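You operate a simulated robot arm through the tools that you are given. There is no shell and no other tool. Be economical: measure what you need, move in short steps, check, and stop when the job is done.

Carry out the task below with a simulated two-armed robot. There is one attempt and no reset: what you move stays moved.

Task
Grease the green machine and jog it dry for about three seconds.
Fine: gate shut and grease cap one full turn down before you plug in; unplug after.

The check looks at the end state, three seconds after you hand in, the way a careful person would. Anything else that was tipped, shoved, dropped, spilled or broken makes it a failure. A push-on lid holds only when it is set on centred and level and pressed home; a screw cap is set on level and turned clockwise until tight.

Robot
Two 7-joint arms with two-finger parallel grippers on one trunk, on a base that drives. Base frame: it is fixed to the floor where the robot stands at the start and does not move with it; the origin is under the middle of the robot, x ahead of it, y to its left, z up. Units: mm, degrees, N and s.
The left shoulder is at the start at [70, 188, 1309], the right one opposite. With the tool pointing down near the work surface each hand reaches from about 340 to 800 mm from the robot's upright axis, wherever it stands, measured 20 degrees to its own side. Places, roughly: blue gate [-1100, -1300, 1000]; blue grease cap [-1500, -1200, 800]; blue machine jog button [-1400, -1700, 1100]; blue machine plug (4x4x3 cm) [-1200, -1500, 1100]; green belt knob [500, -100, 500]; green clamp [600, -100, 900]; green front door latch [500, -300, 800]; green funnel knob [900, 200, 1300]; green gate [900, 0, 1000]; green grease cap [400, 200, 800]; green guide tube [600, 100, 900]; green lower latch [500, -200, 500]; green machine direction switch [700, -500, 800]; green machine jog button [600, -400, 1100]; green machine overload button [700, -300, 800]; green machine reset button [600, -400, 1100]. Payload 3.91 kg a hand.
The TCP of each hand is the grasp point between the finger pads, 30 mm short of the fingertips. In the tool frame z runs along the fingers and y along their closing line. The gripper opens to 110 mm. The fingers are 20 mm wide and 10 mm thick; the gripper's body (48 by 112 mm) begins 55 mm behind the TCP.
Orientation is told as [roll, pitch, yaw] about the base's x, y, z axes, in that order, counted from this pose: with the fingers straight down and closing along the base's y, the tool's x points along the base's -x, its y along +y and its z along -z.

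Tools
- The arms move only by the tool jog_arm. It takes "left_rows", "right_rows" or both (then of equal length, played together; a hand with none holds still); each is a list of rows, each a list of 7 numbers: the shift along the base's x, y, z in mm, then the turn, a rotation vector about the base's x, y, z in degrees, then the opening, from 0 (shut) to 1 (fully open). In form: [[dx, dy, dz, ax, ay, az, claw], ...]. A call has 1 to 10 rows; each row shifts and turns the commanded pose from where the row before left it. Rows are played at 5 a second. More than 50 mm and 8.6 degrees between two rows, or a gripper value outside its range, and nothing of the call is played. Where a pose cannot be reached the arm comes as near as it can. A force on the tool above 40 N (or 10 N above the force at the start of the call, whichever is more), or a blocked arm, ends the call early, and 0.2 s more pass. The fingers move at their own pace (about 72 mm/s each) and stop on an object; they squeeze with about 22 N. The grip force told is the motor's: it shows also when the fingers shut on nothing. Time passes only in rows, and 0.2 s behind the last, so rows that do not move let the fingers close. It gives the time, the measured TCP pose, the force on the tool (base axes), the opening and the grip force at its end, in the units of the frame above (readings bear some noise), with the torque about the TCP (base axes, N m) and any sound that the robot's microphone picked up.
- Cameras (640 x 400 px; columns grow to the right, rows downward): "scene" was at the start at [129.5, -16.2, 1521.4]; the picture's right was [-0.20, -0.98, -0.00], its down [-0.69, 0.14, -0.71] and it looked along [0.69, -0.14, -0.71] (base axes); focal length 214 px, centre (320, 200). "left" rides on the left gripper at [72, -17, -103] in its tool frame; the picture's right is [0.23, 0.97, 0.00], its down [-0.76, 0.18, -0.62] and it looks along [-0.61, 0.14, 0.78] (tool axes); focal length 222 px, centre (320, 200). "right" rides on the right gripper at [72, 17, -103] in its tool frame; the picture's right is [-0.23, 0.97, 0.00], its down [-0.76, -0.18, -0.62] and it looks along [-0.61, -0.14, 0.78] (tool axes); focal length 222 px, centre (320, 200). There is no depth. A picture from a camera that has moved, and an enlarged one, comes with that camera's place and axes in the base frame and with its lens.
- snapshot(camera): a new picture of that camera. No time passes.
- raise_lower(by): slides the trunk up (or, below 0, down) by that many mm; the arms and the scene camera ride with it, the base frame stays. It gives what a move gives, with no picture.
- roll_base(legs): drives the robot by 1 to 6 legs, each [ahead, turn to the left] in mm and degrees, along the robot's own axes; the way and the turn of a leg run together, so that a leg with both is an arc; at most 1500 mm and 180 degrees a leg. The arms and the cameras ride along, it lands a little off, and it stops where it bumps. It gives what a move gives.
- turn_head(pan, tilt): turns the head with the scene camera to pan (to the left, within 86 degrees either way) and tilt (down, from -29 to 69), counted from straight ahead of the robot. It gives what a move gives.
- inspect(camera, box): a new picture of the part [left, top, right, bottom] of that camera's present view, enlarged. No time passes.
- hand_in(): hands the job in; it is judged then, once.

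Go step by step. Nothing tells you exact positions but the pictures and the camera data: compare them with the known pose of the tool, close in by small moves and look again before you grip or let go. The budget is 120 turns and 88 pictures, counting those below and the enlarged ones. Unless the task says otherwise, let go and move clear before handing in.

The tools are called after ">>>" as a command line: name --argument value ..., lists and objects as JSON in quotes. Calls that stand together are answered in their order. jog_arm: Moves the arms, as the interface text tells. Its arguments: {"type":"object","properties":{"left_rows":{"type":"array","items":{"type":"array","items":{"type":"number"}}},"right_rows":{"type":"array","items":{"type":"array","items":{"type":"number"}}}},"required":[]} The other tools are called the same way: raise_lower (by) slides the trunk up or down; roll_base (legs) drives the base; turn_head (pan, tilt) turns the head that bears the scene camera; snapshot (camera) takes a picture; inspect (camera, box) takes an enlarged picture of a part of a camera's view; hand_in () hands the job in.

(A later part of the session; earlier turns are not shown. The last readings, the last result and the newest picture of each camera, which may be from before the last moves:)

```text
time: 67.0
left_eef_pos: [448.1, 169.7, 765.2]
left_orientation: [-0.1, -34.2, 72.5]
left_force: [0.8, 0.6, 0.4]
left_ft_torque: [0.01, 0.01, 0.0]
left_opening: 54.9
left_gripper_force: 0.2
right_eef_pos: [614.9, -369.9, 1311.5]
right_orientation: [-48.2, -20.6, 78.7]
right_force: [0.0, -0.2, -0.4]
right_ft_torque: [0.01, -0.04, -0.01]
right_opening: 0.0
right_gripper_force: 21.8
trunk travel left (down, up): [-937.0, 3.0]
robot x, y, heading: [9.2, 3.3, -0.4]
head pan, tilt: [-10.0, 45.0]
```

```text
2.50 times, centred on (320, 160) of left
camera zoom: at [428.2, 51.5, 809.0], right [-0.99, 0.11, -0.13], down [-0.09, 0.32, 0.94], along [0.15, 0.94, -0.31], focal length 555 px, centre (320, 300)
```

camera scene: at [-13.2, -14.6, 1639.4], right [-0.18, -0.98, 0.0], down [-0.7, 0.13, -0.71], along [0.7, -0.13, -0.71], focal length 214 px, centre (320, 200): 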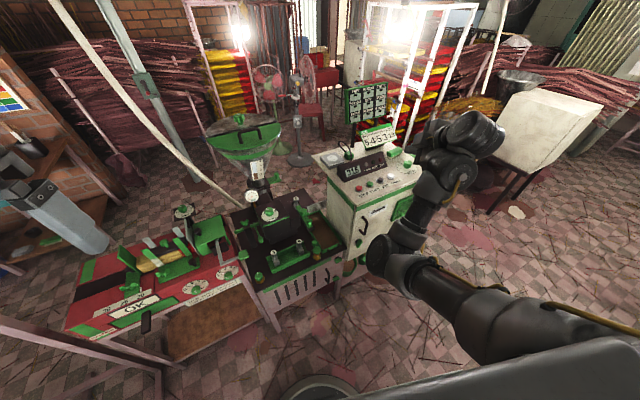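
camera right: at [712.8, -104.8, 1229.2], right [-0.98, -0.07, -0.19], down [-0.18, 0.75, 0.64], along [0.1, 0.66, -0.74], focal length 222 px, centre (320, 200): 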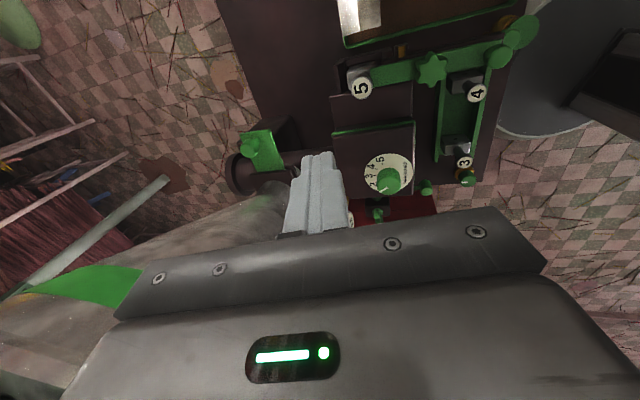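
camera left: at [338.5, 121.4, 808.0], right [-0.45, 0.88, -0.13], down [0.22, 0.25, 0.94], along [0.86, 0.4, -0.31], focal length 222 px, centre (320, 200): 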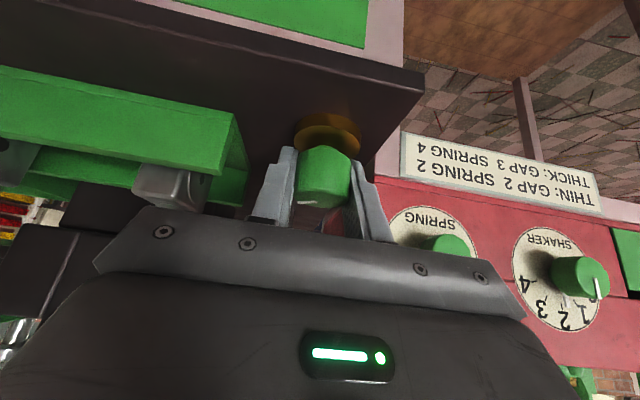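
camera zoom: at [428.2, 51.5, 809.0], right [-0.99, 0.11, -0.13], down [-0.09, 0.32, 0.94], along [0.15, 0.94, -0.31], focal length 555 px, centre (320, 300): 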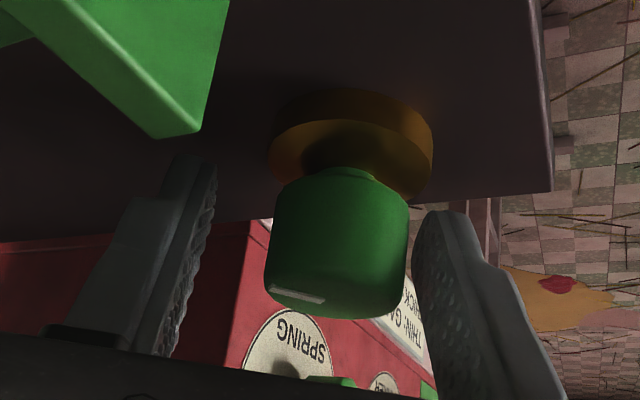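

Cap is well centred. Closing and making the next stroke of 56°.

>>> jog_arm --left_rows '[[-1, 0, -2, 0, 0, 0, 0.2], [0, 0, 0, 0, 0, 0, 0.2], [0, 0, 0, 0, 0, -8, 0.2], [0, 0, 0, 0, 0, -8, 0.2], [0, 0, 0, 0, 0, -8, 0.2], [0, 0, 0, 0, 0, -8, 0.2], [0, 0, 0, 0, 0, -8, 0.2], [0, 0, 0, 0, 0, -8, 0.2], [0, 0, 0, 0, 0, -8, 0.2]]'

>>> inspect --camera "left" --box '[220, 80, 420, 240]'

```text
time: 69.0
left_eef_pos: [446.3, 168.5, 763.5]
left_orientation: [-0.2, -34.1, 16.4]
left_force: [-14.1, 0.6, -9.4]
left_ft_torque: [0.14, -0.09, -0.03]
left_opening: 29.9
left_gripper_force: 45.1
right_eef_pos: [613.0, -367.8, 1313.2]
right_orientation: [-48.5, -20.5, 78.6]
right_force: [0.1, -0.2, -0.2]
right_ft_torque: [0.0, -0.04, -0.02]
right_opening: 0.0
right_gripper_force: 21.5
trunk travel left (down, up): [-937.0, 3.0]
robot x, y, heading: [8.3, -1.6, -0.4]
head pan, tilt: [-10.0, 45.0]
```

```text
2.50 times, centred on (320, 160) of left
camera zoom: at [337.0, 120.7, 807.0], right [-0.45, 0.88, -0.13], down [0.22, 0.25, 0.94], along [0.86, 0.4, -0.31], focal length 555 px, centre (320, 300)
```

zoom: 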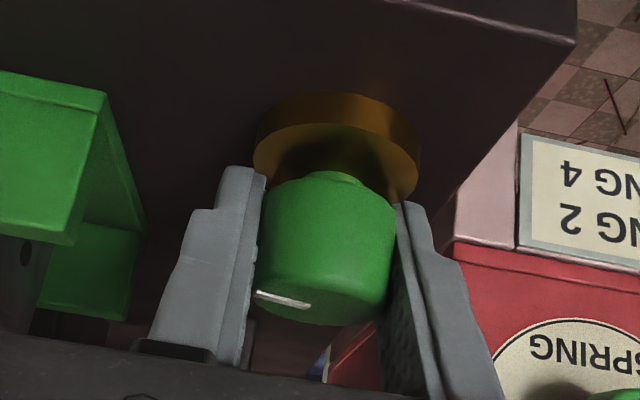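

The pointer followed the hand: about 98° turned so far, and it now points to -y as expected. Next rewind.

>>> jog_arm --left_rows '[[0, 0, 0, 0, 0, 0, 0.5], [0, 0, 0, 0, 0, 0, 0.5], [0, 0, 0, 0, 0, 8, 0.5], [0, 0, 0, 0, 0, 8, 0.5], [0, 0, 0, 0, 0, 8, 0.5], [0, 0, 0, 0, 0, 8, 0.5], [0, 0, 0, 0, 0, 8, 0.5], [0, 0, 0, 0, 0, 8, 0.5], [0, 0, 0, 0, 0, 8, 0.5]]'

>>> jog_arm --left_rows '[[0, 0, 0, 0, 0, 0, 0.2], [0, 0, 0, 0, 0, 0, 0.2], [0, 0, 0, 0, 0, -8, 0.2], [0, 0, 0, 0, 0, -8, 0.2], [0, 0, 0, 0, 0, -8, 0.2], [0, 0, 0, 0, 0, -8, 0.2], [0, 0, 0, 0, 0, -8, 0.2], [0, 0, 0, 0, 0, -8, 0.2], [0, 0, 0, 0, 0, -8, 0.2]]'

```text
time: 71.0
left_eef_pos: [446.8, 168.8, 763.0]
left_orientation: [0.0, -34.2, 72.6]
left_force: [0.3, 0.1, -0.3]
left_ft_torque: [0.03, 0.01, 0.03]
left_opening: 55.0
left_gripper_force: 0.1
right_eef_pos: [614.7, -369.9, 1311.0]
right_orientation: [-48.2, -20.7, 78.4]
right_force: [0.4, 0.1, 0.2]
right_ft_torque: [0.01, -0.01, 0.0]
right_opening: 0.1
right_gripper_force: 22.2
trunk travel left (down, up): [-937.0, 3.0]
robot x, y, heading: [6.9, -1.4, -0.4]
head pan, tilt: [-10.0, 45.0]
```

```text
time: 73.0
left_eef_pos: [445.2, 169.4, 762.2]
left_orientation: [-0.2, -34.0, 16.4]
left_force: [-14.3, 4.1, -8.7]
left_ft_torque: [-0.13, 0.8, 0.01]
left_opening: 30.0
left_gripper_force: 44.5
right_eef_pos: [613.9, -368.1, 1313.3]
right_orientation: [-48.3, -20.6, 78.5]
right_force: [-0.2, 0.1, 0.2]
right_ft_torque: [-0.04, 0.0, 0.01]
right_opening: 0.0
right_gripper_force: 22.3
trunk travel left (down, up): [-937.0, 3.0]
robot x, y, heading: [9.8, 4.3, -0.4]
head pan, tilt: [-10.0, 45.0]
```

About 154° turned. I continue the same way.

>>> jog_arm --left_rows '[[0, 0, 0, 0, 0, 0, 0.5], [0, 0, 0, 0, 0, 0, 0.5], [0, 0, 0, 0, 0, 8, 0.5], [0, 0, 0, 0, 0, 8, 0.5], [0, 0, 0, 0, 0, 8, 0.5], [0, 0, 0, 0, 0, 8, 0.5], [0, 0, 0, 0, 0, 8, 0.5], [0, 0, 0, 0, 0, 8, 0.5], [0, 0, 0, 0, 0, 8, 0.5]]'

>>> jog_arm --left_rows '[[0, 0, 0, 0, 0, 0, 0.2], [0, 0, 0, 0, 0, 0, 0.2], [0, 0, 0, 0, 0, -8, 0.2], [0, 0, 0, 0, 0, -8, 0.2], [0, 0, 0, 0, 0, -8, 0.2], [0, 0, 0, 0, 0, -8, 0.2], [0, 0, 0, 0, 0, -8, 0.2], [0, 0, 0, 0, 0, -8, 0.2], [0, 0, 0, 0, 0, -8, 0.2]]'

>>> inspect --camera "left" --box '[220, 80, 420, 240]'

```text
time: 75.0
left_eef_pos: [446.8, 169.8, 763.6]
left_orientation: [0.0, -34.2, 72.5]
left_force: [-1.4, 0.6, -0.7]
left_ft_torque: [0.0, -0.01, 0.05]
left_opening: 55.0
left_gripper_force: 0.1
right_eef_pos: [615.5, -370.4, 1311.4]
right_orientation: [-48.1, -20.6, 78.5]
right_force: [0.7, -0.3, 0.0]
right_ft_torque: [-0.01, 0.0, 0.03]
right_opening: 0.2
right_gripper_force: 22.0
trunk travel left (down, up): [-937.0, 3.0]
robot x, y, heading: [9.9, 1.4, -0.5]
head pan, tilt: [-10.0, 45.0]
```

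```text
time: 77.0
left_eef_pos: [445.9, 169.8, 762.4]
left_orientation: [-0.2, -34.0, 16.3]
left_force: [-13.9, 4.1, -12.6]
left_ft_torque: [-0.17, 0.68, -0.02]
left_opening: 30.0
left_gripper_force: 44.7
right_eef_pos: [613.6, -367.9, 1312.1]
right_orientation: [-48.2, -20.7, 78.6]
right_force: [0.5, 0.1, 0.0]
right_ft_torque: [0.01, -0.01, -0.01]
right_opening: 0.0
right_gripper_force: 22.2
trunk travel left (down, up): [-937.0, 3.0]
robot x, y, heading: [3.6, -0.9, -0.6]
head pan, tilt: [-10.0, 45.0]
```

```text
2.50 times, centred on (320, 160) of left
camera zoom: at [337.0, 120.7, 806.8], right [-0.45, 0.88, -0.13], down [0.22, 0.25, 0.94], along [0.86, 0.4, -0.31], focal length 555 px, centre (320, 300)
```

zoom: 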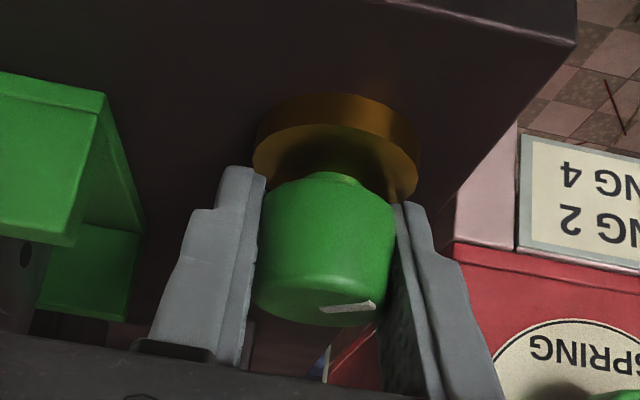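

The pointer sits about where 210° should put it. Two more strokes.

>>> jog_arm --left_rows '[[0, 0, 0, 0, 0, 0, 0.5], [0, 0, 0, 0, 0, 0, 0.5], [0, 0, 0, 0, 0, 8, 0.5], [0, 0, 0, 0, 0, 8, 0.5], [0, 0, 0, 0, 0, 8, 0.5], [0, 0, 0, 0, 0, 8, 0.5], [0, 0, 0, 0, 0, 8, 0.5], [0, 0, 0, 0, 0, 8, 0.5], [0, 0, 0, 0, 0, 8, 0.5]]'

>>> jog_arm --left_rows '[[0, 0, 0, 0, 0, 0, 0.2], [0, 0, 0, 0, 0, 0, 0.2], [0, 0, 0, 0, 0, -8, 0.2], [0, 0, 0, 0, 0, -8, 0.2], [0, 0, 0, 0, 0, -8, 0.2], [0, 0, 0, 0, 0, -8, 0.2], [0, 0, 0, 0, 0, -8, 0.2], [0, 0, 0, 0, 0, -8, 0.2], [0, 0, 0, 0, 0, -8, 0.2]]'

>>> jog_arm --left_rows '[[0, 0, 0, 0, 0, 0, 0.5], [0, 0, 0, 0, 0, 0, 0.5], [0, 0, 0, 0, 0, 8, 0.5], [0, 0, 0, 0, 0, 8, 0.5], [0, 0, 0, 0, 0, 8, 0.5], [0, 0, 0, 0, 0, 8, 0.5], [0, 0, 0, 0, 0, 8, 0.5], [0, 0, 0, 0, 0, 8, 0.5], [0, 0, 0, 0, 0, 8, 0.5]]'

>>> jog_arm --left_rows '[[0, 0, 0, 0, 0, 0, 0.2], [0, 0, 0, 0, 0, 0, 0.2], [0, 0, 0, 0, 0, -8, 0.2], [0, 0, 0, 0, 0, -8, 0.2], [0, 0, 0, 0, 0, -8, 0.2], [0, 0, 0, 0, 0, -8, 0.2], [0, 0, 0, 0, 0, -8, 0.2], [0, 0, 0, 0, 0, -8, 0.2], [0, 0, 0, 0, 0, -8, 0.2]]'

>>> inspect --camera "left" --box '[220, 80, 420, 240]'

```text
time: 79.0
left_eef_pos: [446.8, 168.3, 763.1]
left_orientation: [0.0, -34.2, 72.6]
left_force: [0.1, 0.1, 0.8]
left_ft_torque: [0.03, 0.04, 0.0]
left_opening: 55.2
left_gripper_force: 0.1
right_eef_pos: [614.7, -369.5, 1311.4]
right_orientation: [-48.0, -20.7, 78.5]
right_force: [-0.1, -0.7, 0.4]
right_ft_torque: [0.01, 0.0, 0.04]
right_opening: 0.0
right_gripper_force: 21.8
trunk travel left (down, up): [-937.0, 3.0]
robot x, y, heading: [6.6, -1.3, -0.2]
head pan, tilt: [-10.0, 45.0]
```

```text
time: 81.0
left_eef_pos: [445.4, 169.6, 763.3]
left_orientation: [0.0, -34.1, 16.4]
left_force: [-10.7, 4.3, -14.5]
left_ft_torque: [0.03, 0.29, -0.01]
left_opening: 29.9
left_gripper_force: 45.2
right_eef_pos: [614.6, -367.1, 1311.9]
right_orientation: [-48.3, -20.5, 78.7]
right_force: [-0.1, 0.0, 0.5]
right_ft_torque: [-0.01, 0.03, -0.02]
right_opening: 0.0
right_gripper_force: 21.9
trunk travel left (down, up): [-937.0, 3.0]
robot x, y, heading: [8.2, 3.6, 0.1]
head pan, tilt: [-10.0, 45.0]
```

```text
time: 83.0
left_eef_pos: [446.9, 168.1, 762.5]
left_orientation: [0.0, -34.2, 72.6]
left_force: [-0.8, -0.4, 0.8]
left_ft_torque: [0.03, 0.01, -0.02]
left_opening: 54.7
left_gripper_force: 0.1
right_eef_pos: [614.4, -369.4, 1311.6]
right_orientation: [-48.2, -20.7, 78.5]
right_force: [-0.2, -0.5, -0.3]
right_ft_torque: [0.04, -0.01, -0.02]
right_opening: 0.0
right_gripper_force: 22.0
trunk travel left (down, up): [-937.0, 3.0]
robot x, y, heading: [7.0, -1.1, -0.4]
head pan, tilt: [-10.0, 45.0]
```

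```text
time: 85.0
left_eef_pos: [446.0, 168.3, 763.9]
left_orientation: [-0.2, -34.0, 16.4]
left_force: [-16.7, 5.2, -11.4]
left_ft_torque: [0.06, 0.5, 0.0]
left_opening: 29.6
left_gripper_force: 45.1
right_eef_pos: [613.8, -366.9, 1311.8]
right_orientation: [-48.3, -20.6, 78.6]
right_force: [0.2, -0.3, -0.2]
right_ft_torque: [0.02, -0.02, -0.04]
right_opening: 0.2
right_gripper_force: 21.7
trunk travel left (down, up): [-937.0, 3.0]
robot x, y, heading: [8.8, 0.4, -0.3]
head pan, tilt: [-10.0, 45.0]
```

```text
2.50 times, centred on (320, 160) of left
camera zoom: at [336.7, 120.6, 806.9], right [-0.45, 0.88, -0.13], down [0.22, 0.25, 0.94], along [0.86, 0.4, -0.31], focal length 555 px, centre (320, 300)
```

zoom: 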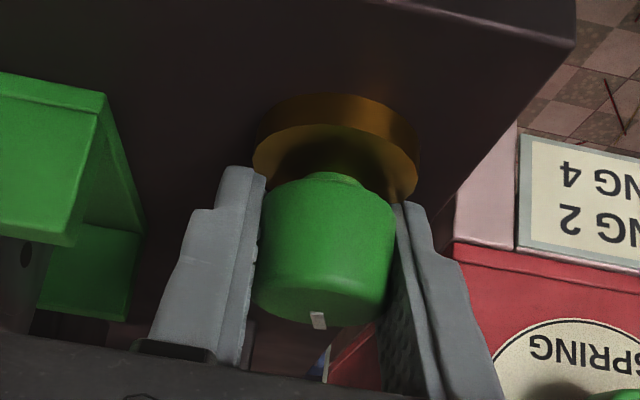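

About 322° turned, and the pointer agrees. One last stroke of about 38°.

>>> jog_arm --left_rows '[[0, 0, 0, 0, 0, 0, 0.5], [0, 0, 0, 0, 0, 0, 0.5], [0, 0, 0, 0, 0, 8, 0.5], [0, 0, 0, 0, 0, 8, 0.5], [0, 0, 0, 0, 0, 8, 0.5], [0, 0, 0, 0, 0, 8, 0.5], [0, 0, 0, 0, 0, 7, 0.5], [0, 0, 0, 0, 0, 0, 0.2], [0, 0, 0, 0, 0, 0, 0.2]]'

>>> jog_arm --left_rows '[[0, 0, 0, 0, 0, -8, 0.2], [0, 0, 0, 0, 0, -8, 0.2], [0, 0, 0, 0, 0, -8, 0.2], [0, 0, 0, 0, 0, -8, 0.2], [0, 0, 0, 0, 0, -6.5, 0.2], [0, 0, 0, 0, 0, 0, 0.2], [0, 0, 0, 0, 0, 0, 0.5], [0, 0, 0, 0, 0, 0, 0.5]]'

>>> jog_arm --left_rows '[[-8, -3, 12, 0, 0, 0, 0.5], [-14, -5, 22, 0, 0, 0, 0.5], [-14, -5, 30, 0, 0, 8, 0.5], [-14, -10, 35, 0, 0, 8, 0.5], [-10, -20, 40, 0, 0, 8, 0.5], [0, -20, 40, 0, 0, 0, 0.5]]'

>>> snapshot --camera "left"

```text
time: 87.0
left_eef_pos: [444.4, 170.6, 762.0]
left_orientation: [0.0, -34.0, 55.6]
left_force: [-11.6, 6.6, -1.8]
left_ft_torque: [-0.6, -0.24, 0.02]
left_opening: 30.9
left_gripper_force: 44.8
right_eef_pos: [613.1, -367.2, 1312.5]
right_orientation: [-48.4, -20.6, 78.6]
right_force: [0.0, 0.3, 0.4]
right_ft_torque: [-0.02, -0.03, 0.02]
right_opening: 0.0
right_gripper_force: 21.1
trunk travel left (down, up): [-937.0, 3.0]
robot x, y, heading: [6.8, 0.2, -0.3]
head pan, tilt: [-10.0, 45.0]
```

```text
time: 88.8
left_eef_pos: [446.5, 169.1, 763.5]
left_orientation: [-0.2, -34.2, 17.0]
left_force: [1.2, 0.0, -0.1]
left_ft_torque: [0.0, -0.03, -0.02]
left_opening: 55.0
left_gripper_force: 0.0
right_eef_pos: [615.7, -367.7, 1311.3]
right_orientation: [-48.1, -20.6, 78.6]
right_force: [-0.4, -0.3, -0.4]
right_ft_torque: [-0.01, 0.01, 0.0]
right_opening: 0.0
right_gripper_force: 22.1
trunk travel left (down, up): [-937.0, 3.0]
robot x, y, heading: [7.8, -0.9, -0.1]
head pan, tilt: [-10.0, 45.0]
```

```text
time: 90.2
left_eef_pos: [384.8, 107.8, 941.7]
left_orientation: [0.0, -34.2, 41.0]
left_force: [0.1, -0.2, -0.4]
left_ft_torque: [0.0, 0.03, -0.03]
left_opening: 54.8
left_gripper_force: 0.0
right_eef_pos: [613.4, -368.8, 1312.3]
right_orientation: [-48.3, -20.6, 78.6]
right_force: [-0.4, -0.6, -0.1]
right_ft_torque: [-0.01, -0.02, -0.04]
right_opening: 0.0
right_gripper_force: 22.0
trunk travel left (down, up): [-937.0, 3.0]
robot x, y, heading: [6.0, 2.4, -0.1]
head pan, tilt: [-10.0, 45.0]
```

```text
23 pictures are left
camera left: at [307.9, 17.0, 985.7], right [-0.78, 0.61, -0.13], down [0.09, 0.32, 0.94], along [0.62, 0.72, -0.3], focal length 222 px, centre (320, 200)
```

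left: 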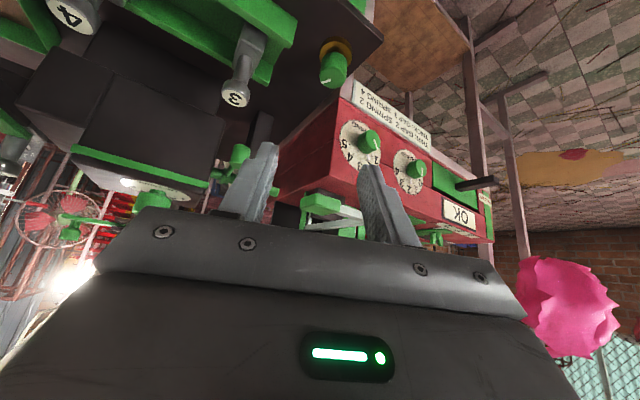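

The full turn is made. I'll straighten and raise the left hand, then check the cap and the handle block in the scene view.

>>> jog_arm --left_rows '[[0, -5, 40, -5.58, 6.42, 0, 0.5], [0, -5, 40, -5.58, 6.42, 0, 0.5], [0, 0, 40, -5.58, 6.42, 0, 0.5], [0, 0, 40, -5.58, 6.42, 0, 0.5], [0, 0, 40, 0, 0, -8, 0.7], [0, 20, 40, 0, 0, -8, 0.8], [-10, 20, 40, 0, 0, -6, 0.8], [-10, 20, 40, 0, 0, 0, 0.8], [-10, 20, 40, 0, 0, 0, 0.8]]'

>>> inspect --camera "scene" --box '[190, 180, 350, 340]'

```text
time: 92.2
left_eef_pos: [353.8, 180.3, 1304.4]
left_orientation: [-0.3, -0.2, 18.9]
left_force: [0.2, -0.6, -0.2]
left_ft_torque: [0.0, -0.02, 0.02]
left_opening: 88.3
left_gripper_force: 0.1
right_eef_pos: [613.2, -368.3, 1312.1]
right_orientation: [-48.2, -20.6, 78.7]
right_force: [0.1, 0.5, 0.7]
right_ft_torque: [-0.01, 0.02, 0.03]
right_opening: 0.0
right_gripper_force: 22.1
trunk travel left (down, up): [-937.0, 3.0]
robot x, y, heading: [7.8, -0.3, -0.0]
head pan, tilt: [-10.0, 45.0]
```

```text
2.50 times, centred on (270, 260) of scene
camera zoom: at [135.2, -13.2, 1639.6], right [-0.18, -0.98, 0.0], down [-0.69, 0.13, -0.71], along [0.7, -0.13, -0.71], focal length 536 px, centre (445, 50)
```

zoom: 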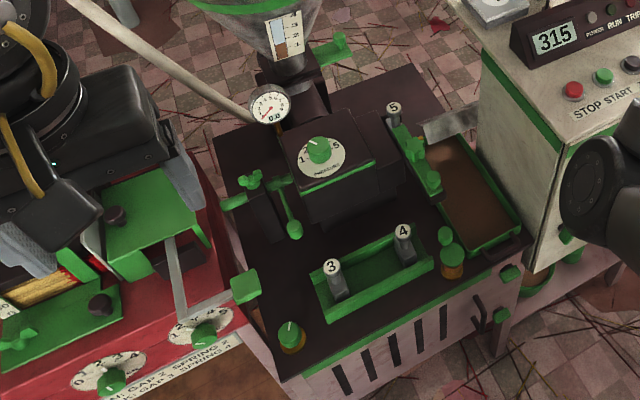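

The cap's pointer is back where it began, the handle is in place and the gate is shut. Now I'll drive round to stand in front of the control box.

>>> roll_base --legs '[[0, -68], [517, 0], [0, 68]]'

>>> turn_head --pan 20 --tilt 40

>>> snapshot --camera "scene"

```text
time: 96.3
left_eef_pos: [314.9, -284.3, 1311.9]
left_orientation: [-0.7, -1.6, -48.7]
left_force: [-0.6, 1.5, 0.3]
left_ft_torque: [-0.1, -0.03, 0.02]
left_opening: 88.1
left_gripper_force: 0.0
right_eef_pos: [-98.4, -724.6, 1325.1]
right_orientation: [-49.8, -20.8, 10.9]
right_force: [-0.5, 0.9, 0.0]
right_ft_torque: [0.01, 0.0, 0.0]
right_opening: 0.0
right_gripper_force: 21.9
trunk travel left (down, up): [-937.0, 3.0]
robot x, y, heading: [27.7, -50.5, -69.7]
head pan, tilt: [-10.0, 45.0]
stopped in leg 2: the robot was blocked; the commanded pose is now the measured one
```

```text
time: 97.3
left_eef_pos: [321.0, -302.0, 1306.3]
left_orientation: [0.1, -0.8, -49.1]
left_force: [0.5, 0.1, -0.7]
left_ft_torque: [0.04, 0.0, 0.04]
left_opening: 87.9
left_gripper_force: 0.1
right_eef_pos: [-91.7, -744.8, 1314.5]
right_orientation: [-48.6, -20.7, 10.5]
right_force: [-1.0, 0.2, -0.9]
right_ft_torque: [0.03, 0.0, -0.01]
right_opening: 0.0
right_gripper_force: 21.4
trunk travel left (down, up): [-937.0, 3.0]
robot x, y, heading: [30.9, -48.4, -69.6]
head pan, tilt: [20.0, 40.0]
```

```text
21 pictures are left
camera scene: at [100.8, -166.4, 1646.2], right [-0.76, -0.65, 0.0], down [-0.42, 0.49, -0.76], along [0.5, -0.58, -0.65], focal length 214 px, centre (320, 200)
```

scene: 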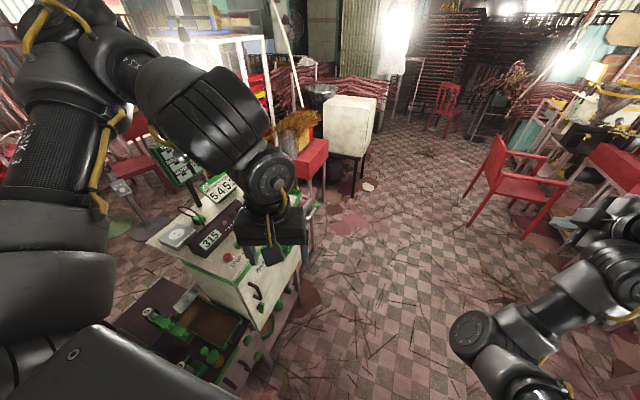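

The base was blocked after 50 mm. I'll look at the floor around with the left hand camera and a lower head tilt.

>>> snapshot --camera "left"

>>> snapshot --camera "right"

```text
20 pictures are left
camera left: at [260.2, -257.2, 1406.1], right [0.59, 0.81, 0.0], down [0.63, -0.45, 0.63], along [0.51, -0.37, -0.77], focal length 222 px, centre (320, 200)
```

left: 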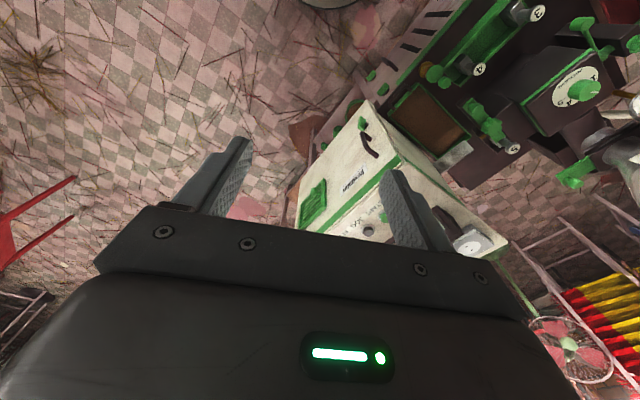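

```text
19 pictures are left
camera right: at [-194.1, -672.2, 1339.7], right [0.35, 0.72, -0.6], down [0.45, 0.44, 0.78], along [0.82, -0.54, -0.17], focal length 222 px, centre (320, 200)
```

right: 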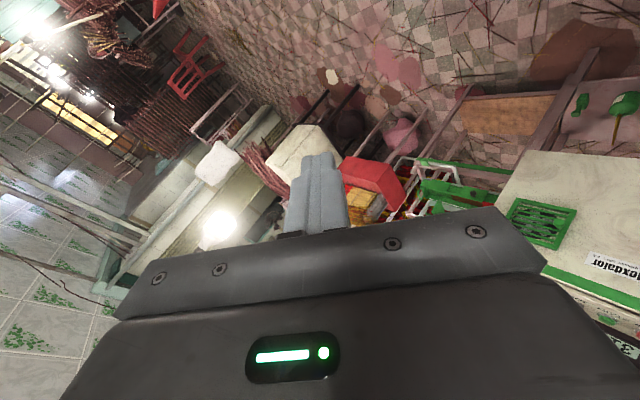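

The floor ahead looks clear. I'll retry with a short leg to see whether the block persists.

>>> roll_base --legs '[[60, 0]]'

```text
time: 98.2
left_eef_pos: [336.0, -355.8, 1311.7]
left_orientation: [-1.2, -1.2, -47.7]
left_force: [-0.1, 0.6, -1.9]
left_ft_torque: [-0.05, 0.07, -0.07]
left_opening: 88.2
left_gripper_force: 0.0
right_eef_pos: [-76.4, -788.3, 1318.5]
right_orientation: [-49.3, -20.8, 10.6]
right_force: [-0.4, -1.6, -0.5]
right_ft_torque: [0.01, -0.07, 0.04]
right_opening: 0.1
right_gripper_force: 22.3
trunk travel left (down, up): [-937.0, 3.0]
robot x, y, heading: [51.0, -106.1, -69.8]
head pan, tilt: [20.0, 40.0]
```

That moved freely, so I continue in short legs.

>>> roll_base --legs '[[100, 0], [100, 0], [100, 0], [100, 0]]'

```text
time: 100.6
left_eef_pos: [356.8, -546.0, 1367.8]
left_orientation: [-10.9, -1.2, -38.4]
left_force: [0.6, 1.0, 0.8]
left_ft_torque: [-0.11, 0.02, -0.01]
left_opening: 87.8
left_gripper_force: 0.0
right_eef_pos: [-37.5, -925.4, 1367.1]
right_orientation: [-60.8, -20.4, 10.7]
right_force: [-0.8, 0.2, -0.2]
right_ft_torque: [-0.02, 0.03, -0.03]
right_opening: 0.0
right_gripper_force: 22.4
trunk travel left (down, up): [-937.0, 3.0]
robot x, y, heading: [126.5, -313.6, -69.6]
head pan, tilt: [20.0, 40.0]
stopped in leg 3: the robot was blocked; the commanded pose is now the measured one
```

Both hands read tilted; the robot may be rocking or climbing over something. I'll let it settle and look.

>>> jog_arm --left_rows '[[0, 0, 0, 0, 0, 0, 0.8], [0, 0, 0, 0, 0, 0, 0.8], [0, 0, 0, 0, 0, 0, 0.8]]'

>>> snapshot --camera "scene"

>>> snapshot --camera "left"

```text
time: 101.4
left_eef_pos: [365.7, -564.3, 1358.3]
left_orientation: [-9.8, -0.6, -39.2]
left_force: [0.6, -0.2, 0.0]
left_ft_torque: [-0.06, -0.04, -0.02]
left_opening: 87.9
left_gripper_force: 0.1
right_eef_pos: [-28.9, -946.5, 1354.6]
right_orientation: [-58.8, -20.3, 10.6]
right_force: [0.0, 0.4, -0.6]
right_ft_torque: [0.04, 0.02, -0.01]
right_opening: 0.1
right_gripper_force: 21.9
trunk travel left (down, up): [-937.0, 3.0]
robot x, y, heading: [126.9, -317.5, -69.5]
head pan, tilt: [20.0, 40.0]
```

```text
18 pictures are left
camera scene: at [196.8, -422.8, 1647.3], right [-0.76, -0.65, 0.0], down [-0.42, 0.49, -0.77], along [0.5, -0.59, -0.64], focal length 214 px, centre (320, 200)
```

scene: 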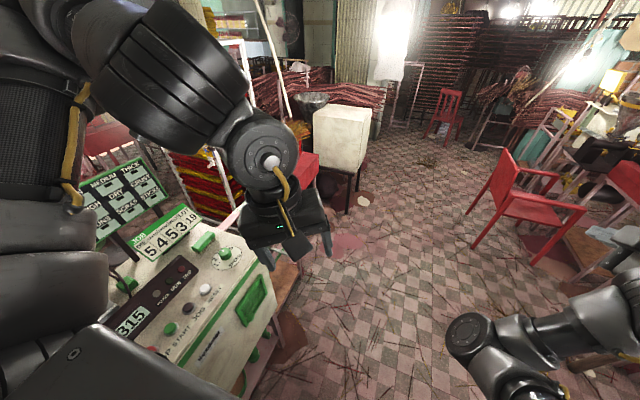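

```text
17 pictures are left
camera left: at [309.4, -516.8, 1462.2], right [0.43, 0.89, -0.17], down [0.76, -0.26, 0.59], along [0.48, -0.38, -0.79], focal length 222 px, centre (320, 200)
```

left: 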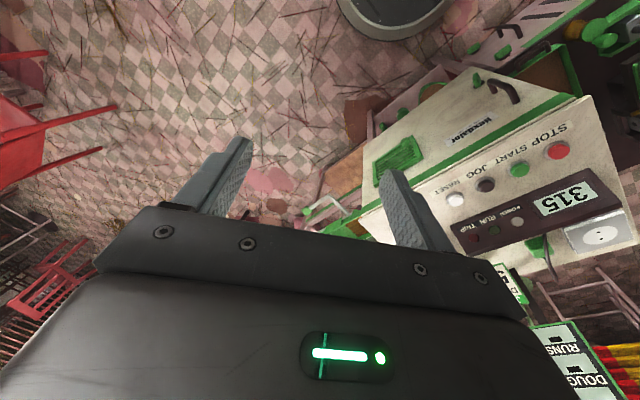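

Both arms were shaken by the jerk, but the base stands level and from here everything is in reach. I'll turn left 50° to face the box rather than drive further.

>>> roll_base --legs '[[0, 25], [0, 25]]'

>>> turn_head --pan 12 --tilt 38

>>> snapshot --camera "scene"

```text
time: 102.1
left_eef_pos: [353.6, -562.3, 1323.1]
left_orientation: [-4.0, -1.0, -52.7]
left_force: [0.9, -0.1, 0.4]
left_ft_torque: [-0.02, 0.07, -0.02]
left_opening: 88.2
left_gripper_force: 0.0
right_eef_pos: [-11.8, -957.3, 1407.8]
right_orientation: [-66.6, -28.2, 11.7]
right_force: [-0.6, 0.0, -0.2]
right_ft_torque: [0.03, 0.06, -0.07]
right_opening: 0.2
right_gripper_force: 22.2
trunk travel left (down, up): [-937.0, 3.0]
robot x, y, heading: [125.1, -316.8, -68.7]
head pan, tilt: [20.0, 40.0]
stopped in leg 1: the force on the tool passed its limit at 50 N (the readings are from after the stop); the commanded pose is now the measured one
```

```text
time: 102.8
left_eef_pos: [350.6, -563.9, 1323.0]
left_orientation: [-3.8, -1.2, -52.8]
left_force: [-0.6, 0.3, 0.7]
left_ft_torque: [0.02, 0.01, -0.01]
left_opening: 88.0
left_gripper_force: 0.0
right_eef_pos: [-14.4, -957.5, 1406.9]
right_orientation: [-66.4, -28.3, 11.6]
right_force: [0.8, 1.0, 0.5]
right_ft_torque: [0.01, 0.0, -0.01]
right_opening: 0.0
right_gripper_force: 22.3
trunk travel left (down, up): [-937.0, 3.0]
robot x, y, heading: [122.6, -313.2, -68.8]
head pan, tilt: [12.0, 38.0]
```

```text
16 pictures are left
camera scene: at [194.2, -435.8, 1649.6], right [-0.84, -0.55, 0.0], down [-0.34, 0.51, -0.79], along [0.43, -0.66, -0.62], focal length 214 px, centre (320, 200)
```

scene: 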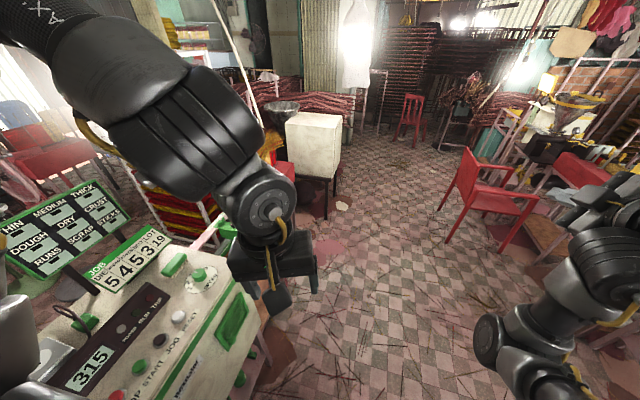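

I'll retry the turn in small increments.

>>> roll_base --legs '[[0, 6]]'

>>> roll_base --legs '[[0, 6]]'

```text
time: 103.7
left_eef_pos: [365.6, -559.0, 1322.8]
left_orientation: [-3.6, -1.6, -50.1]
left_force: [0.1, 0.8, -0.1]
left_ft_torque: [0.03, 0.07, 0.0]
left_opening: 88.0
left_gripper_force: 0.0
right_eef_pos: [14.3, -969.4, 1408.3]
right_orientation: [-66.5, -27.4, 13.8]
right_force: [-0.7, 0.3, -0.2]
right_ft_torque: [0.01, 0.04, -0.02]
right_opening: 0.0
right_gripper_force: 22.1
trunk travel left (down, up): [-937.0, 3.0]
robot x, y, heading: [123.9, -321.1, -66.5]
head pan, tilt: [12.0, 38.0]
stopped in leg 1: the robot was blocked; the commanded pose is now the measured one
```

```text
time: 104.6
left_eef_pos: [378.1, -531.5, 1325.8]
left_orientation: [-3.3, -2.1, -44.3]
left_force: [-1.3, -0.1, 0.1]
left_ft_torque: [0.01, -0.09, -0.01]
left_opening: 88.0
left_gripper_force: 0.0
right_eef_pos: [66.3, -976.0, 1408.7]
right_orientation: [-66.9, -27.8, 19.7]
right_force: [-1.4, 0.2, 0.2]
right_ft_torque: [0.06, -0.03, 0.06]
right_opening: 0.1
right_gripper_force: 21.7
trunk travel left (down, up): [-937.0, 3.0]
robot x, y, heading: [125.4, -317.4, -60.5]
head pan, tilt: [12.0, 38.0]
```

It works now in small turns; continuing.

>>> roll_base --legs '[[0, 12]]'

>>> roll_base --legs '[[0, 14]]'

>>> roll_base --legs '[[0, 14]]'

>>> turn_head --pan 10 --tilt 42

>>> snapshot --camera "scene"

```text
time: 105.8
left_eef_pos: [420.1, -475.6, 1324.8]
left_orientation: [-3.3, -2.0, -32.6]
left_force: [0.5, -0.2, -0.5]
left_ft_torque: [-0.02, -0.02, -0.02]
left_opening: 88.0
left_gripper_force: 0.0
right_eef_pos: [205.5, -972.1, 1407.2]
right_orientation: [-66.9, -27.6, 31.3]
right_force: [0.4, -0.4, -0.9]
right_ft_torque: [0.0, -0.03, 0.02]
right_opening: 0.0
right_gripper_force: 22.4
trunk travel left (down, up): [-937.0, 3.0]
robot x, y, heading: [129.5, -317.8, -48.9]
head pan, tilt: [12.0, 38.0]
```

```text
time: 107.0
left_eef_pos: [450.1, -397.7, 1324.2]
left_orientation: [-3.2, -2.0, -18.4]
left_force: [-0.1, -0.1, -0.1]
left_ft_torque: [0.0, -0.02, 0.0]
left_opening: 88.0
left_gripper_force: 0.1
right_eef_pos: [364.2, -933.4, 1407.9]
right_orientation: [-66.9, -27.5, 45.5]
right_force: [-0.2, 0.5, 0.5]
right_ft_torque: [0.0, -0.02, -0.02]
right_opening: 0.1
right_gripper_force: 22.2
trunk travel left (down, up): [-937.0, 3.0]
robot x, y, heading: [124.9, -315.8, -34.4]
head pan, tilt: [12.0, 38.0]
```

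```text
time: 108.2
left_eef_pos: [460.0, -318.1, 1325.5]
left_orientation: [-3.3, -2.1, -4.6]
left_force: [0.5, 0.2, 0.2]
left_ft_torque: [0.01, -0.01, 0.0]
left_opening: 87.8
left_gripper_force: 0.0
right_eef_pos: [504.9, -858.0, 1407.5]
right_orientation: [-66.7, -27.7, 59.3]
right_force: [-0.8, 0.2, 0.5]
right_ft_torque: [0.01, 0.02, 0.07]
right_opening: 0.0
right_gripper_force: 22.1
trunk travel left (down, up): [-937.0, 3.0]
robot x, y, heading: [127.7, -316.0, -20.3]
head pan, tilt: [12.0, 38.0]
```

```text
time: 108.9
left_eef_pos: [461.6, -317.2, 1325.0]
left_orientation: [-3.4, -2.1, -4.6]
left_force: [0.3, 0.0, 0.9]
left_ft_torque: [-0.01, 0.01, -0.05]
left_opening: 88.0
left_gripper_force: 0.1
right_eef_pos: [505.0, -856.8, 1407.5]
right_orientation: [-66.8, -27.4, 59.4]
right_force: [0.0, -0.8, -0.1]
right_ft_torque: [0.03, 0.0, 0.02]
right_opening: 0.1
right_gripper_force: 21.7
trunk travel left (down, up): [-937.0, 3.0]
robot x, y, heading: [129.6, -318.0, -20.7]
head pan, tilt: [10.0, 42.0]
```

```text
15 pictures are left
camera scene: at [254.5, -351.8, 1643.8], right [-0.19, -0.98, 0.0], down [-0.66, 0.13, -0.74], along [0.73, -0.14, -0.67], focal length 214 px, centre (320, 200)
```

scene: 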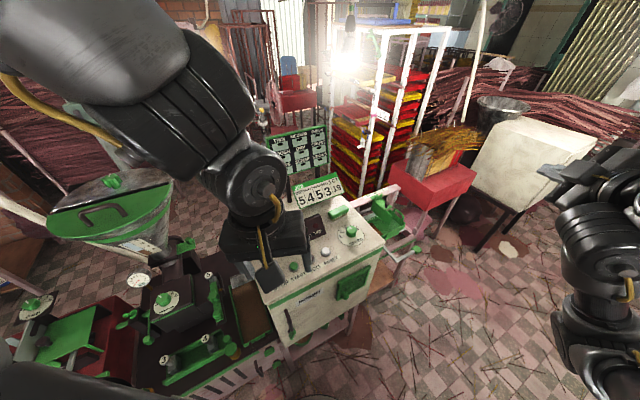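

Now I bring the left hand over the plug, yawed to -71° so that it closes along the box depth, with its camera toward the socket, clear of the job card.

>>> jog_arm --left_rows '[[44, 2, -9, 0.4, 0.26, -8.3, 0.8], [44, 2, -9, 0.4, 0.26, -8.3, 0.8], [44, 2, -9, 0.4, 0.26, -8.3, 0.8], [44, 2, -9, 0.4, 0.26, -8.3, 0.8], [44, 2, -9, 0.4, 0.26, -8.3, 0.8], [44, 2, -9, 0.4, 0.26, -8.3, 0.8], [44, 2, -9, 0.4, 0.26, -8.3, 0.8], [44, 2, -9, 0.4, 0.26, -8.3, 0.8]]'

>>> snapshot --camera "left"

```text
time: 110.7
left_eef_pos: [447.7, -491.1, 1338.0]
left_orientation: [-5.6, -0.4, -61.6]
left_force: [-0.2, 0.2, 0.3]
left_ft_torque: [-0.02, 0.0, 0.02]
left_opening: 88.3
left_gripper_force: 0.1
left hand out of reach, approached as far as the arm can: row 3, 4, 5, 6, 7, 8
right_eef_pos: [505.8, -856.8, 1409.1]
right_orientation: [-66.8, -27.5, 59.3]
right_force: [-0.1, -0.3, -0.2]
right_ft_torque: [-0.04, -0.02, -0.03]
right_opening: 0.2
right_gripper_force: 22.0
trunk travel left (down, up): [-937.0, 3.0]
robot x, y, heading: [127.6, -316.5, -20.6]
head pan, tilt: [10.0, 42.0]
```

```text
14 pictures are left
camera left: at [406.7, -429.2, 1441.9], right [0.74, 0.66, -0.1], down [0.57, -0.55, 0.61], along [0.35, -0.51, -0.79], focal length 222 px, centre (320, 200)
```

left: 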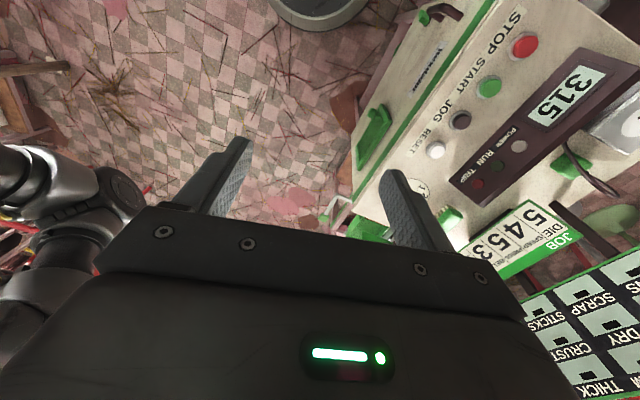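

The arm wandered because of its wrist limits. I'll first undo the yaw, then advance, then yaw gradually while extended.

>>> jog_arm --left_rows '[[0, 25, -5, 1, 0, 8, 0.8], [0, 30, -5, 1, 0, 8, 0.8], [0, 30, -5, 1, 0, 8, 0.8], [0, 30, -5, 1, 0, 8, 0.8], [0, 30, -5, 1, 0, 8, 0.8], [10, 30, -5, 0.6, 0, 0, 0.8], [30, 0, -10, 0, 0, 0, 0.8], [40, 0, -10, 0, 0, 0, 0.8], [40, 0, -10, 0, 0, 0, 0.8], [40, 0, -10, 0, 0, 0, 0.8]]'

```text
time: 112.9
left_eef_pos: [559.2, -315.6, 1264.7]
left_orientation: [1.3, 5.1, -25.2]
left_force: [0.1, 0.0, -0.2]
left_ft_torque: [-0.04, -0.03, -0.02]
left_opening: 87.8
left_gripper_force: 0.1
left hand out of reach, approached as far as the arm can: row 10
right_eef_pos: [505.2, -857.4, 1408.2]
right_orientation: [-66.9, -27.6, 59.4]
right_force: [-0.1, -0.2, 0.4]
right_ft_torque: [0.01, 0.0, -0.01]
right_opening: 0.0
right_gripper_force: 22.2
trunk travel left (down, up): [-937.0, 3.0]
robot x, y, heading: [129.1, -320.6, -20.6]
head pan, tilt: [10.0, 42.0]
```

Tool-down reach is limited at this height, so I'll turn the base right about 25° to bring the left shoulder nearer to the plug.

>>> roll_base --legs '[[0, -12]]'

>>> roll_base --legs '[[0, -12]]'

```text
time: 114.1
left_eef_pos: [552.3, -406.2, 1264.2]
left_orientation: [1.2, 4.9, -37.5]
left_force: [0.0, 0.5, -0.5]
left_ft_torque: [0.01, 0.01, -0.04]
left_opening: 88.1
left_gripper_force: 0.0
right_eef_pos: [384.4, -923.4, 1408.1]
right_orientation: [-66.8, -27.5, 47.1]
right_force: [-0.6, -0.7, 0.1]
right_ft_torque: [0.03, 0.01, 0.0]
right_opening: 0.0
right_gripper_force: 22.2
trunk travel left (down, up): [-937.0, 3.0]
robot x, y, heading: [125.6, -316.8, -33.3]
head pan, tilt: [10.0, 42.0]
```

```text
time: 115.2
left_eef_pos: [526.6, -488.8, 1264.4]
left_orientation: [1.2, 5.0, -49.2]
left_force: [0.0, -0.8, -0.2]
left_ft_torque: [0.0, 0.0, -0.02]
left_opening: 88.1
left_gripper_force: 0.0
right_eef_pos: [256.2, -962.6, 1408.8]
right_orientation: [-66.8, -27.4, 35.4]
right_force: [-0.1, -0.1, 0.4]
right_ft_torque: [0.03, 0.01, -0.03]
right_opening: 0.0
right_gripper_force: 22.3
trunk travel left (down, up): [-937.0, 3.0]
robot x, y, heading: [128.0, -313.8, -44.7]
head pan, tilt: [10.0, 42.0]
```

Now I pitch the hand forward about 25° and advance towards the plug.

>>> jog_arm --left_rows '[[10, 25, 0, -1, -8, 0, 0.8], [10, 25, 0, 0, -8, 0, 0.8], [10, 25, 0, 0, -8, 0, 0.8], [35, 25, 0, 0, -6, 0, 0.8], [35, 20, -5, 0, 0, 0, 0.8], [40, 20, -5, 0, 0, 0, 0.8], [40, 20, -5, 0, 0, 0, 0.8], [40, 15, -5, 0, 0, 0, 0.8], [40, 10, 0, 0, 0, 0, 0.8]]'

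>>> snapshot --camera "left"

```text
time: 117.2
left_eef_pos: [642.6, -376.3, 1272.9]
left_orientation: [21.2, -11.9, -51.8]
left_force: [-0.8, -0.1, 0.4]
left_ft_torque: [-0.04, -0.01, -0.05]
left_opening: 87.9
left_gripper_force: 0.0
left hand out of reach, approached as far as the arm can: row 3, 4, 5, 7, 8, 9
right_eef_pos: [257.8, -962.2, 1409.7]
right_orientation: [-66.8, -27.3, 35.4]
right_force: [0.0, 0.4, -1.2]
right_ft_torque: [0.01, 0.01, -0.04]
right_opening: 0.0
right_gripper_force: 21.8
trunk travel left (down, up): [-937.0, 3.0]
robot x, y, heading: [126.8, -314.7, -44.6]
head pan, tilt: [10.0, 42.0]
```

```text
13 pictures are left
camera left: at [544.9, -337.9, 1345.4], right [0.53, 0.79, 0.3], down [0.33, -0.52, 0.79], along [0.78, -0.32, -0.54], focal length 222 px, centre (320, 200)
```

left: 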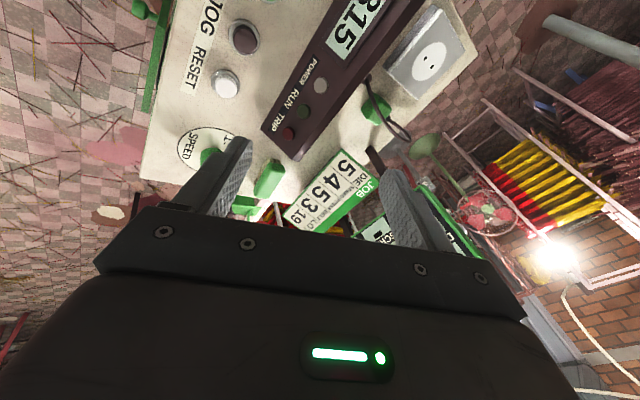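

Plug ≈ (822, -304) and socket ≈ (799, -219) are confirmed. Lower heights are easier to reach, so I'll move forward and left while going down.

>>> jog_arm --left_rows '[[20, 25, -20, 0, 0, 0, 0.8], [25, 25, -20, 0, 0, 0, 0.8], [25, 25, -20, 0, 0, 0, 0.8], [25, 25, -15, 0, 0, 0, 0.8]]'

```text
time: 118.2
left_eef_pos: [657.7, -357.6, 1219.3]
left_orientation: [21.2, -12.4, -51.7]
left_force: [0.2, 0.1, 0.0]
left_ft_torque: [0.01, -0.04, 0.0]
left_opening: 88.0
left_gripper_force: 0.3
left hand out of reach, approached as far as the arm can: row 1, 2, 3, 4
right_eef_pos: [252.7, -963.9, 1408.4]
right_orientation: [-66.7, -27.5, 35.4]
right_force: [0.2, -0.6, 1.1]
right_ft_torque: [0.03, 0.0, 0.02]
right_opening: 0.0
right_gripper_force: 22.1
trunk travel left (down, up): [-937.0, 3.0]
robot x, y, heading: [124.3, -317.9, -44.4]
head pan, tilt: [10.0, 42.0]
```

>>> snapshot --camera "scene"

```text
12 pictures are left
camera scene: at [228.3, -401.1, 1643.9], right [-0.57, -0.82, 0.0], down [-0.55, 0.38, -0.74], along [0.61, -0.42, -0.67], focal length 214 px, centre (320, 200)
```

scene: 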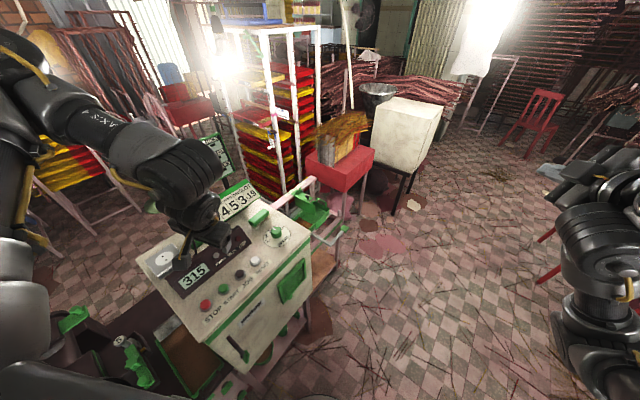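

The wrist seems limited by the forward pitch with the forearm steep. I'll bring the tool back to vertical while lowering, then try advancing.

>>> jog_arm --left_rows '[[0, 0, -5, 0.8, 8, 0, 0.8], [0, 0, -5, 0.8, 8, 0, 0.8], [0, 0, -5, 0.8, 8, 0, 0.8], [10, 20, -10, 0, 0, 0, 0.8], [15, 20, -10, 0, 0, 0, 0.8], [20, 20, -10, 0, 0, 0, 0.8]]'

```text
time: 119.6
left_eef_pos: [639.0, -348.5, 1176.3]
left_orientation: [17.5, -8.6, -50.8]
left_force: [0.0, -0.7, -0.1]
left_ft_torque: [0.02, 0.01, -0.01]
left_opening: 88.2
left_gripper_force: 0.0
left hand out of reach, approached as far as the arm can: row 1, 2, 3, 5, 6
right_eef_pos: [254.6, -965.0, 1407.7]
right_orientation: [-66.7, -27.5, 35.5]
right_force: [0.3, -0.3, -1.0]
right_ft_torque: [0.03, -0.01, 0.01]
right_opening: 0.1
right_gripper_force: 22.0
trunk travel left (down, up): [-937.0, 3.0]
robot x, y, heading: [126.0, -317.5, -44.6]
head pan, tilt: [10.0, 42.0]
```

The left arm prefers positive yaw relative to the base, so I'll turn the hand to yaw +19° instead (closing along the box width).

>>> jog_arm --left_rows '[[0, 0, 8, -1.5, 0, 8, 0.8], [0, 0, 8, -1.5, 0, 8, 0.8], [0, 0, 8, -1.5, 0, 8, 0.8], [0, 0, 5, -1.5, 0, 8, 0.8], [0, 0, 5, -1, 0, 8, 0.8], [0, 0, 5, 0, 0, 8, 0.8], [0, 0, 5, 0, 0, 8, 0.8], [0, 0, 5, 0, 0, 8, 0.8]]'

```text
time: 121.4
left_eef_pos: [639.0, -347.2, 1224.0]
left_orientation: [11.2, -12.2, 14.3]
left_force: [-0.9, -0.4, -0.6]
left_ft_torque: [0.06, -0.02, 0.0]
left_opening: 88.0
left_gripper_force: 0.0
right_eef_pos: [254.8, -963.4, 1409.5]
right_orientation: [-66.8, -27.5, 35.4]
right_force: [-0.2, 0.5, 0.2]
right_ft_torque: [0.0, -0.01, 0.03]
right_opening: 0.2
right_gripper_force: 22.2
trunk travel left (down, up): [-937.0, 3.0]
robot x, y, heading: [124.7, -315.1, -44.9]
head pan, tilt: [10.0, 42.0]
```

That freed it. I'll level the closing line and advance to a hover above the plug.

>>> jog_arm --left_rows '[[0, 0, 0, -5.3, -1.35, 1.3, 0.7], [0, 0, 0, -5.3, -1.35, 1.3, 0.7], [33, 7, -5, 0, 0, 0, 0.7], [33, 7, -5, 0, 0, 0, 0.7], [33, 7, -5, 0, 0, 0, 0.7], [33, 7, -5, 0, 0, 0, 0.7], [30, 7, -5, 0, 0, 0, 0.7]]'

>>> snapshot --camera "left"

```text
time: 123.0
left_eef_pos: [802.1, -311.5, 1197.7]
left_orientation: [0.1, -11.6, 19.1]
left_force: [-0.2, -0.3, 0.1]
left_ft_torque: [0.0, 0.02, 0.0]
left_opening: 77.2
left_gripper_force: 0.1
right_eef_pos: [256.4, -963.6, 1408.5]
right_orientation: [-66.7, -27.5, 35.5]
right_force: [-0.5, 0.2, 0.2]
right_ft_torque: [-0.04, -0.03, -0.02]
right_opening: 0.0
right_gripper_force: 22.4
trunk travel left (down, up): [-937.0, 3.0]
robot x, y, heading: [125.6, -317.8, -44.8]
head pan, tilt: [10.0, 42.0]
```

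```text
11 pictures are left
camera left: at [721.5, -357.6, 1283.1], right [-0.53, 0.85, -0.04], down [0.53, 0.37, 0.76], along [0.66, 0.38, -0.64], focal length 222 px, centre (320, 200)
```

left: 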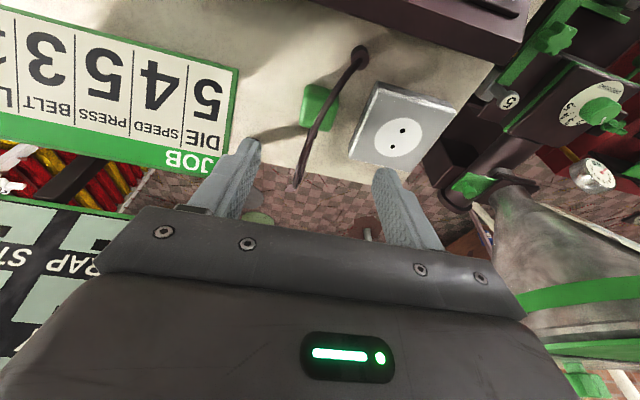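

Good view: plug at about (817, -306), socket at about (795, -219). I'll narrow the fingers to 60 mm and come down over the plug.

>>> jog_arm --left_rows '[[5, 2, -25, 0, 0, 0, 0.55], [5, 2, -25, 0, 0, 0, 0.55], [5, 1, -25, 0, 0, 0, 0.55], [0, 0, -15, 0, 0, 0, 0.55]]'

>>> snapshot --camera "left"

```text
time: 124.0
left_eef_pos: [816.9, -307.3, 1109.6]
left_orientation: [0.0, -11.7, 19.2]
left_force: [-0.3, 0.1, -0.8]
left_ft_torque: [-0.04, -0.01, -0.02]
left_opening: 60.4
left_gripper_force: 0.1
right_eef_pos: [254.8, -963.7, 1408.3]
right_orientation: [-66.8, -27.5, 35.4]
right_force: [0.8, 0.4, 0.2]
right_ft_torque: [-0.01, 0.02, -0.02]
right_opening: 0.2
right_gripper_force: 21.6
trunk travel left (down, up): [-937.0, 3.0]
robot x, y, heading: [125.3, -316.3, -44.6]
head pan, tilt: [10.0, 42.0]
```

```text
10 pictures are left
camera left: at [735.4, -353.7, 1193.7], right [-0.53, 0.85, -0.04], down [0.53, 0.37, 0.77], along [0.66, 0.38, -0.64], focal length 222 px, centre (320, 200)
```

left: 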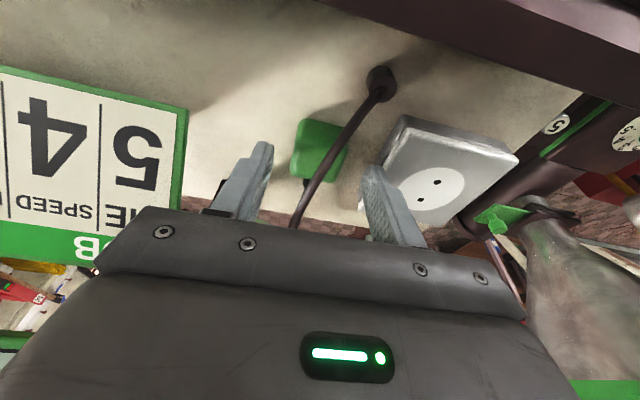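

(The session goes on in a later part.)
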